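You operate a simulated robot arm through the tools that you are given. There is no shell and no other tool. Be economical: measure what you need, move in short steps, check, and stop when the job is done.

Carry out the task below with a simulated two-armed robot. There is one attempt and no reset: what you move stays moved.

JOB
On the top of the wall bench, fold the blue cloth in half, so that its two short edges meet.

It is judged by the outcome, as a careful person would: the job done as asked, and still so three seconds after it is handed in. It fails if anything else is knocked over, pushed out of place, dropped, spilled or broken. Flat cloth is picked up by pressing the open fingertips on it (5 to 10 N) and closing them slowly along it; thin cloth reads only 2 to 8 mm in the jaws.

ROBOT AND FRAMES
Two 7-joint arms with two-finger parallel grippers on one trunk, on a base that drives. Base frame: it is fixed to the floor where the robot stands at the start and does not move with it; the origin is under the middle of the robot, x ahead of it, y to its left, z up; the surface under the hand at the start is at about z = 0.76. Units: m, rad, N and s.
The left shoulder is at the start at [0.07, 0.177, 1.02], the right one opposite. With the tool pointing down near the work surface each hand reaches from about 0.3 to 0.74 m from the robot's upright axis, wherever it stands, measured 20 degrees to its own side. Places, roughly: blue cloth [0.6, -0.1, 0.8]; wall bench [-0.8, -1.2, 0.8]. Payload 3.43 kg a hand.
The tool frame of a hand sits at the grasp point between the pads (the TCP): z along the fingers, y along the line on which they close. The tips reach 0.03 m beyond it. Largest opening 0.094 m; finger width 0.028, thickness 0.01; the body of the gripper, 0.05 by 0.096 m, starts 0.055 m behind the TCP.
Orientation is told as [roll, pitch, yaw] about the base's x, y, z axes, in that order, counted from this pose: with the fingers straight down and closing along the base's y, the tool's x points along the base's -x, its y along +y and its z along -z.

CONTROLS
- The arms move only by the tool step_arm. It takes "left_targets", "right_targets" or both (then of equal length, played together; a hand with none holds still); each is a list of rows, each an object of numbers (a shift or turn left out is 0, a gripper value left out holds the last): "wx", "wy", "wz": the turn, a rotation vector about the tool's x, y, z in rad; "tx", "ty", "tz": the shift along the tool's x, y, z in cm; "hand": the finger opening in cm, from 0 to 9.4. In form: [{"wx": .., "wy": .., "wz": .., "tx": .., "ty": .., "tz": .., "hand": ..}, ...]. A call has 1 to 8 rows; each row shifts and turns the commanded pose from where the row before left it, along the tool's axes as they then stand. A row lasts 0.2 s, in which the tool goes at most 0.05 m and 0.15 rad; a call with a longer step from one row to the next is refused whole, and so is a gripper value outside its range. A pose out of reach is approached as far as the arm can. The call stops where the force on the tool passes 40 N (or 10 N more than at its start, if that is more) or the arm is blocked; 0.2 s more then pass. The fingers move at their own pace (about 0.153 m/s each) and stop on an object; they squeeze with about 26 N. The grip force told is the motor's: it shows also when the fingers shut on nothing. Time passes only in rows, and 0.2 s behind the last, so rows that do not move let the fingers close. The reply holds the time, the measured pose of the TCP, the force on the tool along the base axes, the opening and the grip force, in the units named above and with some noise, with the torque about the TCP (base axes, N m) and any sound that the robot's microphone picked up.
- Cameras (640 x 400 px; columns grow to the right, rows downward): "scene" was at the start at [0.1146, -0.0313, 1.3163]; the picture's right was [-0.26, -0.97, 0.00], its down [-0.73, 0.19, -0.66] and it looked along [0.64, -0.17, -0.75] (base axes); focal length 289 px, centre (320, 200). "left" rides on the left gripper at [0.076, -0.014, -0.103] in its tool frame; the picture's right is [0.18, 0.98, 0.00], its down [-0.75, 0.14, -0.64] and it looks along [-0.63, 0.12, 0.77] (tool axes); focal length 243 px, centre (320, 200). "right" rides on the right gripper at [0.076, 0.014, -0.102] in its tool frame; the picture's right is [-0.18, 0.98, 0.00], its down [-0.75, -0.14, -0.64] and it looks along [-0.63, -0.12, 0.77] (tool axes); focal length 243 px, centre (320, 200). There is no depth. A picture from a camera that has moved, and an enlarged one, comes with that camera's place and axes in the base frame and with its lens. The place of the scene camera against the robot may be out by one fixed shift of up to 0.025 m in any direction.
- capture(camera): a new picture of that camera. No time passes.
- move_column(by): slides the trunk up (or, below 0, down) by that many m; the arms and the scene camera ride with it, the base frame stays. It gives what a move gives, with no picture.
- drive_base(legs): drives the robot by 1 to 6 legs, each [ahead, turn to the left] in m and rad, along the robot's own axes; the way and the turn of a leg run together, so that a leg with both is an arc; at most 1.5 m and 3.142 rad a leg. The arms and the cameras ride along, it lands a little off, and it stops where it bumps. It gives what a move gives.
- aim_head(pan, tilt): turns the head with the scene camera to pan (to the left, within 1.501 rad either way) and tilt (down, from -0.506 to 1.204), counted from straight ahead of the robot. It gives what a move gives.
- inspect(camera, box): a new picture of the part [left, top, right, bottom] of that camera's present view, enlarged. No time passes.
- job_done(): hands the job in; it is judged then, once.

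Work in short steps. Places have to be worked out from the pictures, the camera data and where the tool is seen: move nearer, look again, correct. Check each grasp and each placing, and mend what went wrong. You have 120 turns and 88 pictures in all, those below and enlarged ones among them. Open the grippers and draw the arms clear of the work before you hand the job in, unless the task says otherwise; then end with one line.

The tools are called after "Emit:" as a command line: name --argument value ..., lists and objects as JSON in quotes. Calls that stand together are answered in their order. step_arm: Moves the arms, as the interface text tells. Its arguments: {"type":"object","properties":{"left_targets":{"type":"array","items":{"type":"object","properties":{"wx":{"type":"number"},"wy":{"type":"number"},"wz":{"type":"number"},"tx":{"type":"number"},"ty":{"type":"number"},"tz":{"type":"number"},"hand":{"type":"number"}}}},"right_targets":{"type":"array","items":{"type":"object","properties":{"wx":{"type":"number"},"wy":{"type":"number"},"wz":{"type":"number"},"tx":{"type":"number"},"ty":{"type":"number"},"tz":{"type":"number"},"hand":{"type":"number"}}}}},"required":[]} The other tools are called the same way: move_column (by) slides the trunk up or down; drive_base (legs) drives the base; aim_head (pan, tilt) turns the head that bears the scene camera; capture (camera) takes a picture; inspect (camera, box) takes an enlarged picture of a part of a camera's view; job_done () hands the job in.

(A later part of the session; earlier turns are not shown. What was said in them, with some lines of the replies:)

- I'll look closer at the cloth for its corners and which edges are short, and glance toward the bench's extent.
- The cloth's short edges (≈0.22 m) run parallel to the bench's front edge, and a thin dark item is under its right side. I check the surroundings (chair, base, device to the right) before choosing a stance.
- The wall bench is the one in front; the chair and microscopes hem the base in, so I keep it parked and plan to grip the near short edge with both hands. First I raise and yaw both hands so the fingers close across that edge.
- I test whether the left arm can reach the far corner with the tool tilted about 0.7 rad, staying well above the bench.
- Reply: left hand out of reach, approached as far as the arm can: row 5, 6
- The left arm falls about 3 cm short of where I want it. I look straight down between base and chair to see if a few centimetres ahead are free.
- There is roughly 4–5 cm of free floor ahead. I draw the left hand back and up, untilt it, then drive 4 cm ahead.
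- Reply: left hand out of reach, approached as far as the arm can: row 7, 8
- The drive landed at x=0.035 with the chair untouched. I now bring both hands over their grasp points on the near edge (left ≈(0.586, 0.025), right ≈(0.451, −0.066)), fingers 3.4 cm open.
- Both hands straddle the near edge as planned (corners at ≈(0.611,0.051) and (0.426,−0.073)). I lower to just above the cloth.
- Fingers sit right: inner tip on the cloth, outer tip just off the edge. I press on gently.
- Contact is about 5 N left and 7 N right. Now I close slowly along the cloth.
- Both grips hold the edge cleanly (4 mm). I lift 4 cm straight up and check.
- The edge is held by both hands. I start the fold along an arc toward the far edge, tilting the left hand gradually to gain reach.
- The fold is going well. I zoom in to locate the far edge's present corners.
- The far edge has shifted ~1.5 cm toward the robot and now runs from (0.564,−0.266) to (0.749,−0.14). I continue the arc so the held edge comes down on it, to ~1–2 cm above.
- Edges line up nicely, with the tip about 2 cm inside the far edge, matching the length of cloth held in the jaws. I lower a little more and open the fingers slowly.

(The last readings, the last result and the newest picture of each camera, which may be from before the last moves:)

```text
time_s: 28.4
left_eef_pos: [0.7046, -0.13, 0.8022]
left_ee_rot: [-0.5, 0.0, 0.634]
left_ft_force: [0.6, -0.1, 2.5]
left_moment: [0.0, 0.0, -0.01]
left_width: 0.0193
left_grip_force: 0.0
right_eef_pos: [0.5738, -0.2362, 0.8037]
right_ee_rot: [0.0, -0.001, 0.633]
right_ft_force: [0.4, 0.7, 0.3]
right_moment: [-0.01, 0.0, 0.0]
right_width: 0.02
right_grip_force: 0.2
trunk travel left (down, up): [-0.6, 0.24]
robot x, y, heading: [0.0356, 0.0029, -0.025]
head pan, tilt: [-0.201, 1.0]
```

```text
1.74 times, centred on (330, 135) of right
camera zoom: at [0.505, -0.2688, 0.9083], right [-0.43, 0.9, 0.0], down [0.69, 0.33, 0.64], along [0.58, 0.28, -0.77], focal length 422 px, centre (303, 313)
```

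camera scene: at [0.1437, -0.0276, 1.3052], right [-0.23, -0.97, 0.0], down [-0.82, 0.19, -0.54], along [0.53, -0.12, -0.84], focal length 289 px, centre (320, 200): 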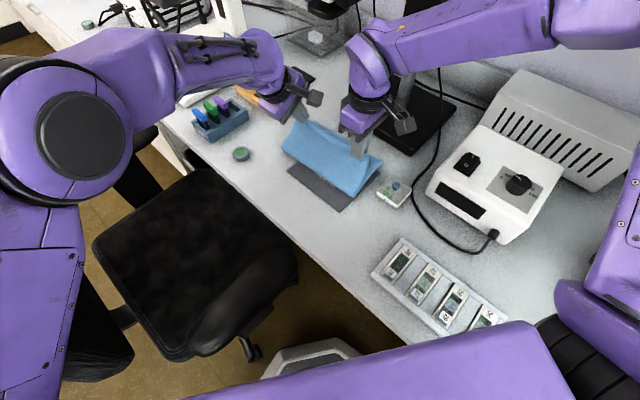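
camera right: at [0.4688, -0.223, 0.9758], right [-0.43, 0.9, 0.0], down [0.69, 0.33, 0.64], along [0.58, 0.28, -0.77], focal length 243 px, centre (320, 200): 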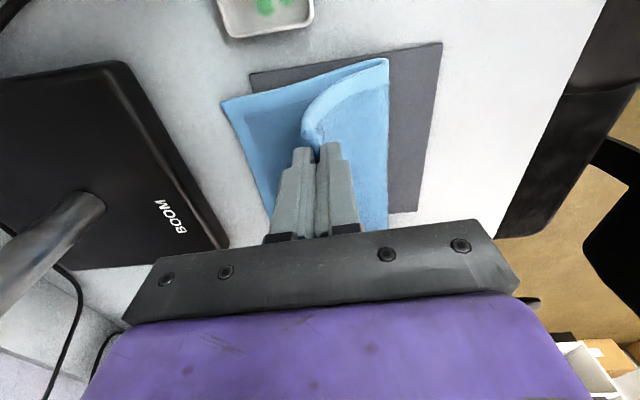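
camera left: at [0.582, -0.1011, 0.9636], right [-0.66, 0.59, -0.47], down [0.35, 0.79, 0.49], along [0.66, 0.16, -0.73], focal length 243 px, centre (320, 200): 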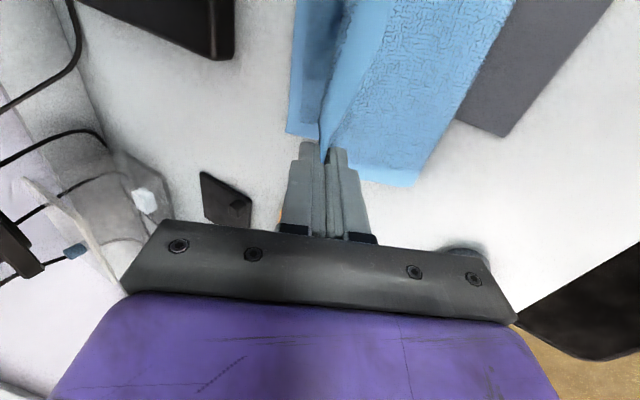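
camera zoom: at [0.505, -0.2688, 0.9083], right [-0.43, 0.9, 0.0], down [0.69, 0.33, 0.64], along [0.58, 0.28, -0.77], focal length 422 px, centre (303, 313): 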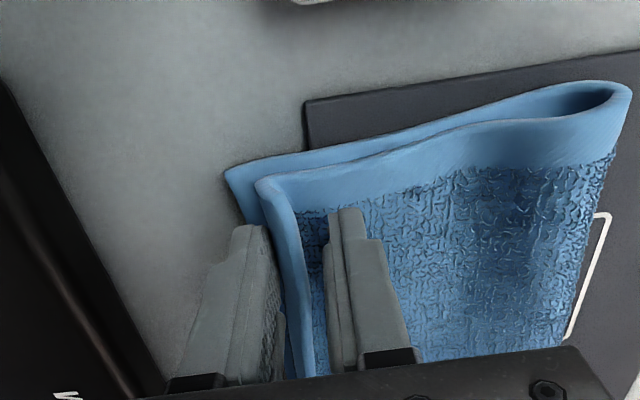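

Released well; the edges are nearly aligned. I open a bit more and rise straight up, then review.

Emit:
step_arm --left_targets '[{"ty": -0.24, "tz": -0.44, "hand": 3.0}, {}, {"ty": -0.96, "tz": -1.75}, {"ty": -1.4, "tz": -2.6}, {"ty": -1.4, "tz": -2.6}, {"tz": -4}, {"tz": -4}]' --right_targets '[{"hand": 3.0}, {}, {"tz": -2}, {"tz": -3}, {"tz": -3}, {"tz": -4}, {}]'

Emit:
capture --camera "left"

Emit:
capture --camera "right"

Emit:
inspect --camera "scene" --box '[240, 80, 440, 220]'

```text
time_s: 30.1
left_eef_pos: [0.6824, -0.0979, 0.956]
left_ee_rot: [-0.501, 0.002, 0.634]
left_ft_force: [0.1, -0.9, -0.2]
left_moment: [0.02, -0.05, 0.01]
left_width: 0.0301
left_grip_force: 0.1
right_eef_pos: [0.5756, -0.2352, 0.9234]
right_ee_rot: [-0.001, -0.001, 0.631]
right_ft_force: [-0.4, -0.5, -1.1]
right_moment: [-0.04, -0.02, -0.01]
right_width: 0.0302
right_grip_force: 0.1
trunk travel left (down, up): [-0.6, 0.24]
robot x, y, heading: [0.0378, 0.0049, -0.026]
head pan, tilt: [-0.201, 1.0]
```

```text
54 pictures are left
camera left: at [0.5993, -0.1127, 1.0536], right [-0.66, 0.59, -0.47], down [0.35, 0.79, 0.49], along [0.66, 0.16, -0.73], focal length 243 px, centre (320, 200)
```

left: 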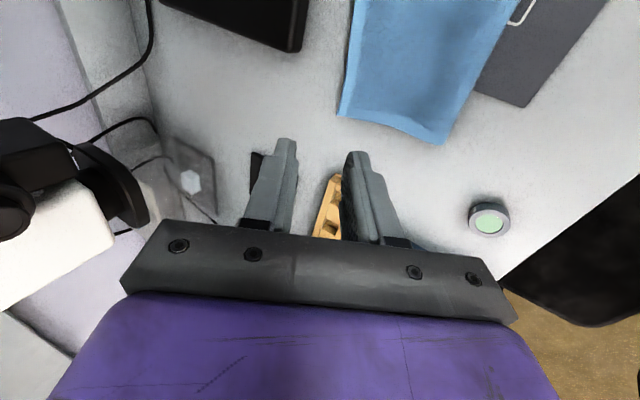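

```text
53 pictures are left
camera right: at [0.5066, -0.2678, 1.0277], right [-0.43, 0.9, 0.0], down [0.69, 0.33, 0.64], along [0.58, 0.28, -0.77], focal length 243 px, centre (320, 200)
```

right: 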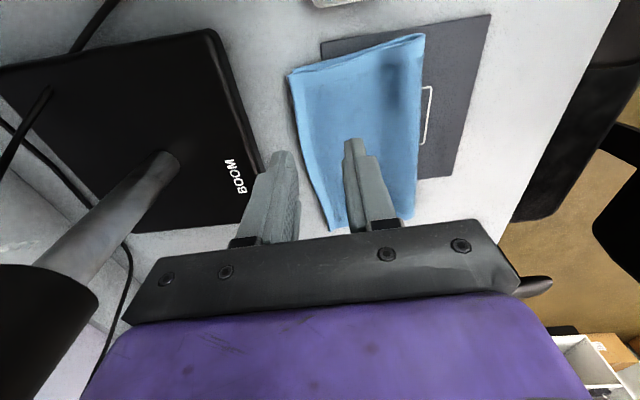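

```text
2.86 times, centred on (340, 150) of scene
camera zoom: at [0.1421, -0.0265, 1.3052], right [-0.23, -0.97, 0.0], down [-0.82, 0.19, -0.54], along [0.53, -0.12, -0.84], focal length 826 px, centre (263, 343)
```

zoom: 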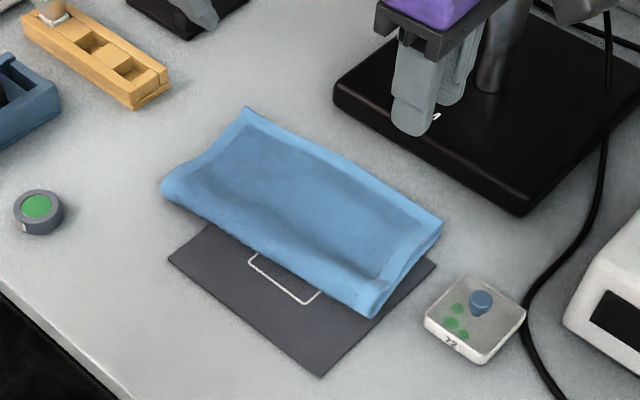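

The fold lies well and the dark mat hasn't moved. I inspect the meeting edges and corners closely.

Emit:
inspect --camera "right" --box '[260, 10, 460, 240]'

Emit:
inspect --camera "left" --box '[310, 0, 550, 160]'

```text
1.74 times, centred on (360, 125) of right
camera zoom: at [0.5066, -0.2678, 1.0277], right [-0.43, 0.9, 0.0], down [0.69, 0.33, 0.64], along [0.58, 0.28, -0.77], focal length 422 px, centre (250, 330)
```

zoom: 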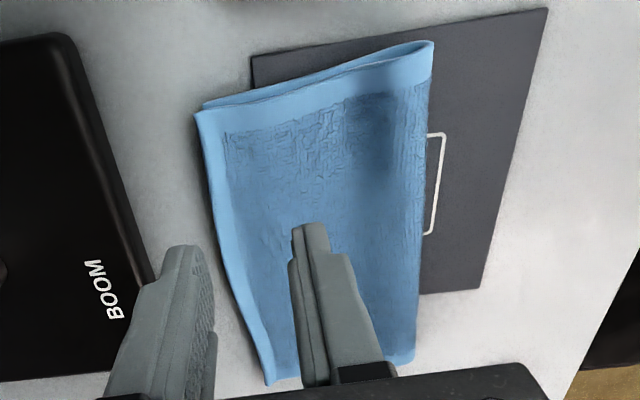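

```text
2.50 times, centred on (430, 80) of left
camera zoom: at [0.5993, -0.1127, 1.0536], right [-0.66, 0.59, -0.47], down [0.35, 0.79, 0.49], along [0.66, 0.16, -0.73], focal length 606 px, centre (45, 500)
```

zoom: 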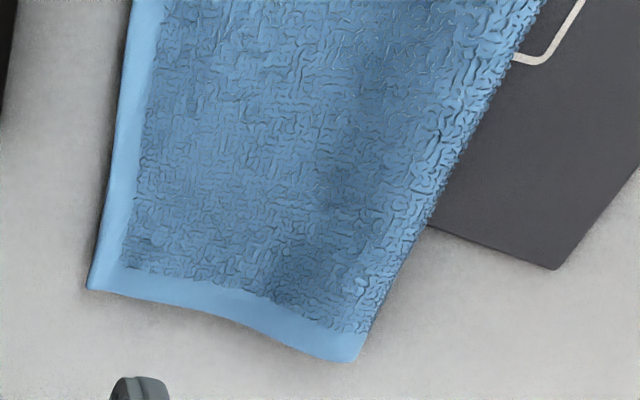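

The two short edges meet within millimetres and the fold is tidy. I withdraw both arms clear and take a last look.

Emit:
step_arm --left_targets '[{"tz": -3, "ty": 1}, {"ty": 4}, {"ty": 4}, {"ty": 4}, {"ty": 4}, {"tz": -2}]' --right_targets '[{"tz": -4}, {"tz": -3}, {"tx": 3}, {"tx": 3}, {"tx": 3}, {}]'

Emit:
capture --camera "scene"

Emit:
inspect --camera "scene" --box '[240, 80, 440, 220]'

```text
time_s: 31.4
left_eef_pos: [0.5786, 0.0428, 0.9186]
left_ee_rot: [-0.502, 0.001, 0.633]
left_ft_force: [0.3, -0.2, 0.2]
left_moment: [0.05, 0.0, -0.02]
left_width: 0.03
left_grip_force: 0.1
right_eef_pos: [0.5021, -0.2883, 0.9926]
right_ee_rot: [0.001, 0.001, 0.631]
right_ft_force: [0.7, 0.0, 0.3]
right_moment: [-0.02, 0.03, -0.01]
right_width: 0.03
right_grip_force: 0.1
trunk travel left (down, up): [-0.6, 0.24]
robot x, y, heading: [0.0374, 0.0013, -0.03]
head pan, tilt: [-0.201, 1.0]
```

```text
49 pictures are left
camera scene: at [0.142, -0.0263, 1.3053], right [-0.23, -0.97, 0.0], down [-0.82, 0.19, -0.54], along [0.53, -0.12, -0.84], focal length 289 px, centre (320, 200)
```

scene: 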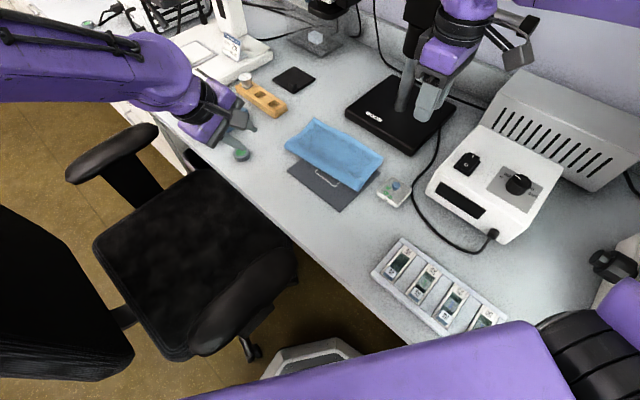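

```text
2.86 times, centred on (340, 150) of scene
camera zoom: at [0.142, -0.0263, 1.3053], right [-0.23, -0.97, 0.0], down [-0.82, 0.19, -0.54], along [0.53, -0.12, -0.84], focal length 826 px, centre (263, 343)
```

zoom: 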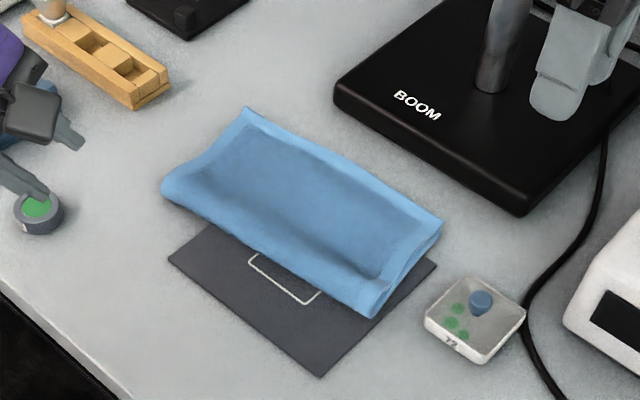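

All is in place and the fold is stable. I lift the left hand a little higher, then hand in.

Emit:
step_arm --left_targets '[{"tz": -4}, {"tz": -4}, {}, {}]'

Emit:
job_done

```text
time_s: 32.5
left_eef_pos: [0.5591, 0.0736, 0.9877]
left_ee_rot: [-0.501, -0.001, 0.633]
left_ft_force: [0.2, -0.7, -0.9]
left_moment: [-0.01, -0.02, -0.02]
left_width: 0.03
left_grip_force: 0.1
right_eef_pos: [0.5034, -0.2885, 0.992]
right_ee_rot: [-0.001, 0.0, 0.632]
right_ft_force: [0.1, -0.6, 0.0]
right_moment: [-0.02, 0.0, 0.0]
right_width: 0.0298
right_grip_force: 0.0
trunk travel left (down, up): [-0.6, 0.24]
robot x, y, heading: [0.0377, -0.0022, -0.036]
head pan, tilt: [-0.201, 1.0]
```

```text
The job is handed in.
```

The blue cloth is folded in half on the wall bench with its two short edges meeting to within millimetres by the pictures; nothing else was moved, and the open grippers are clear of the work.
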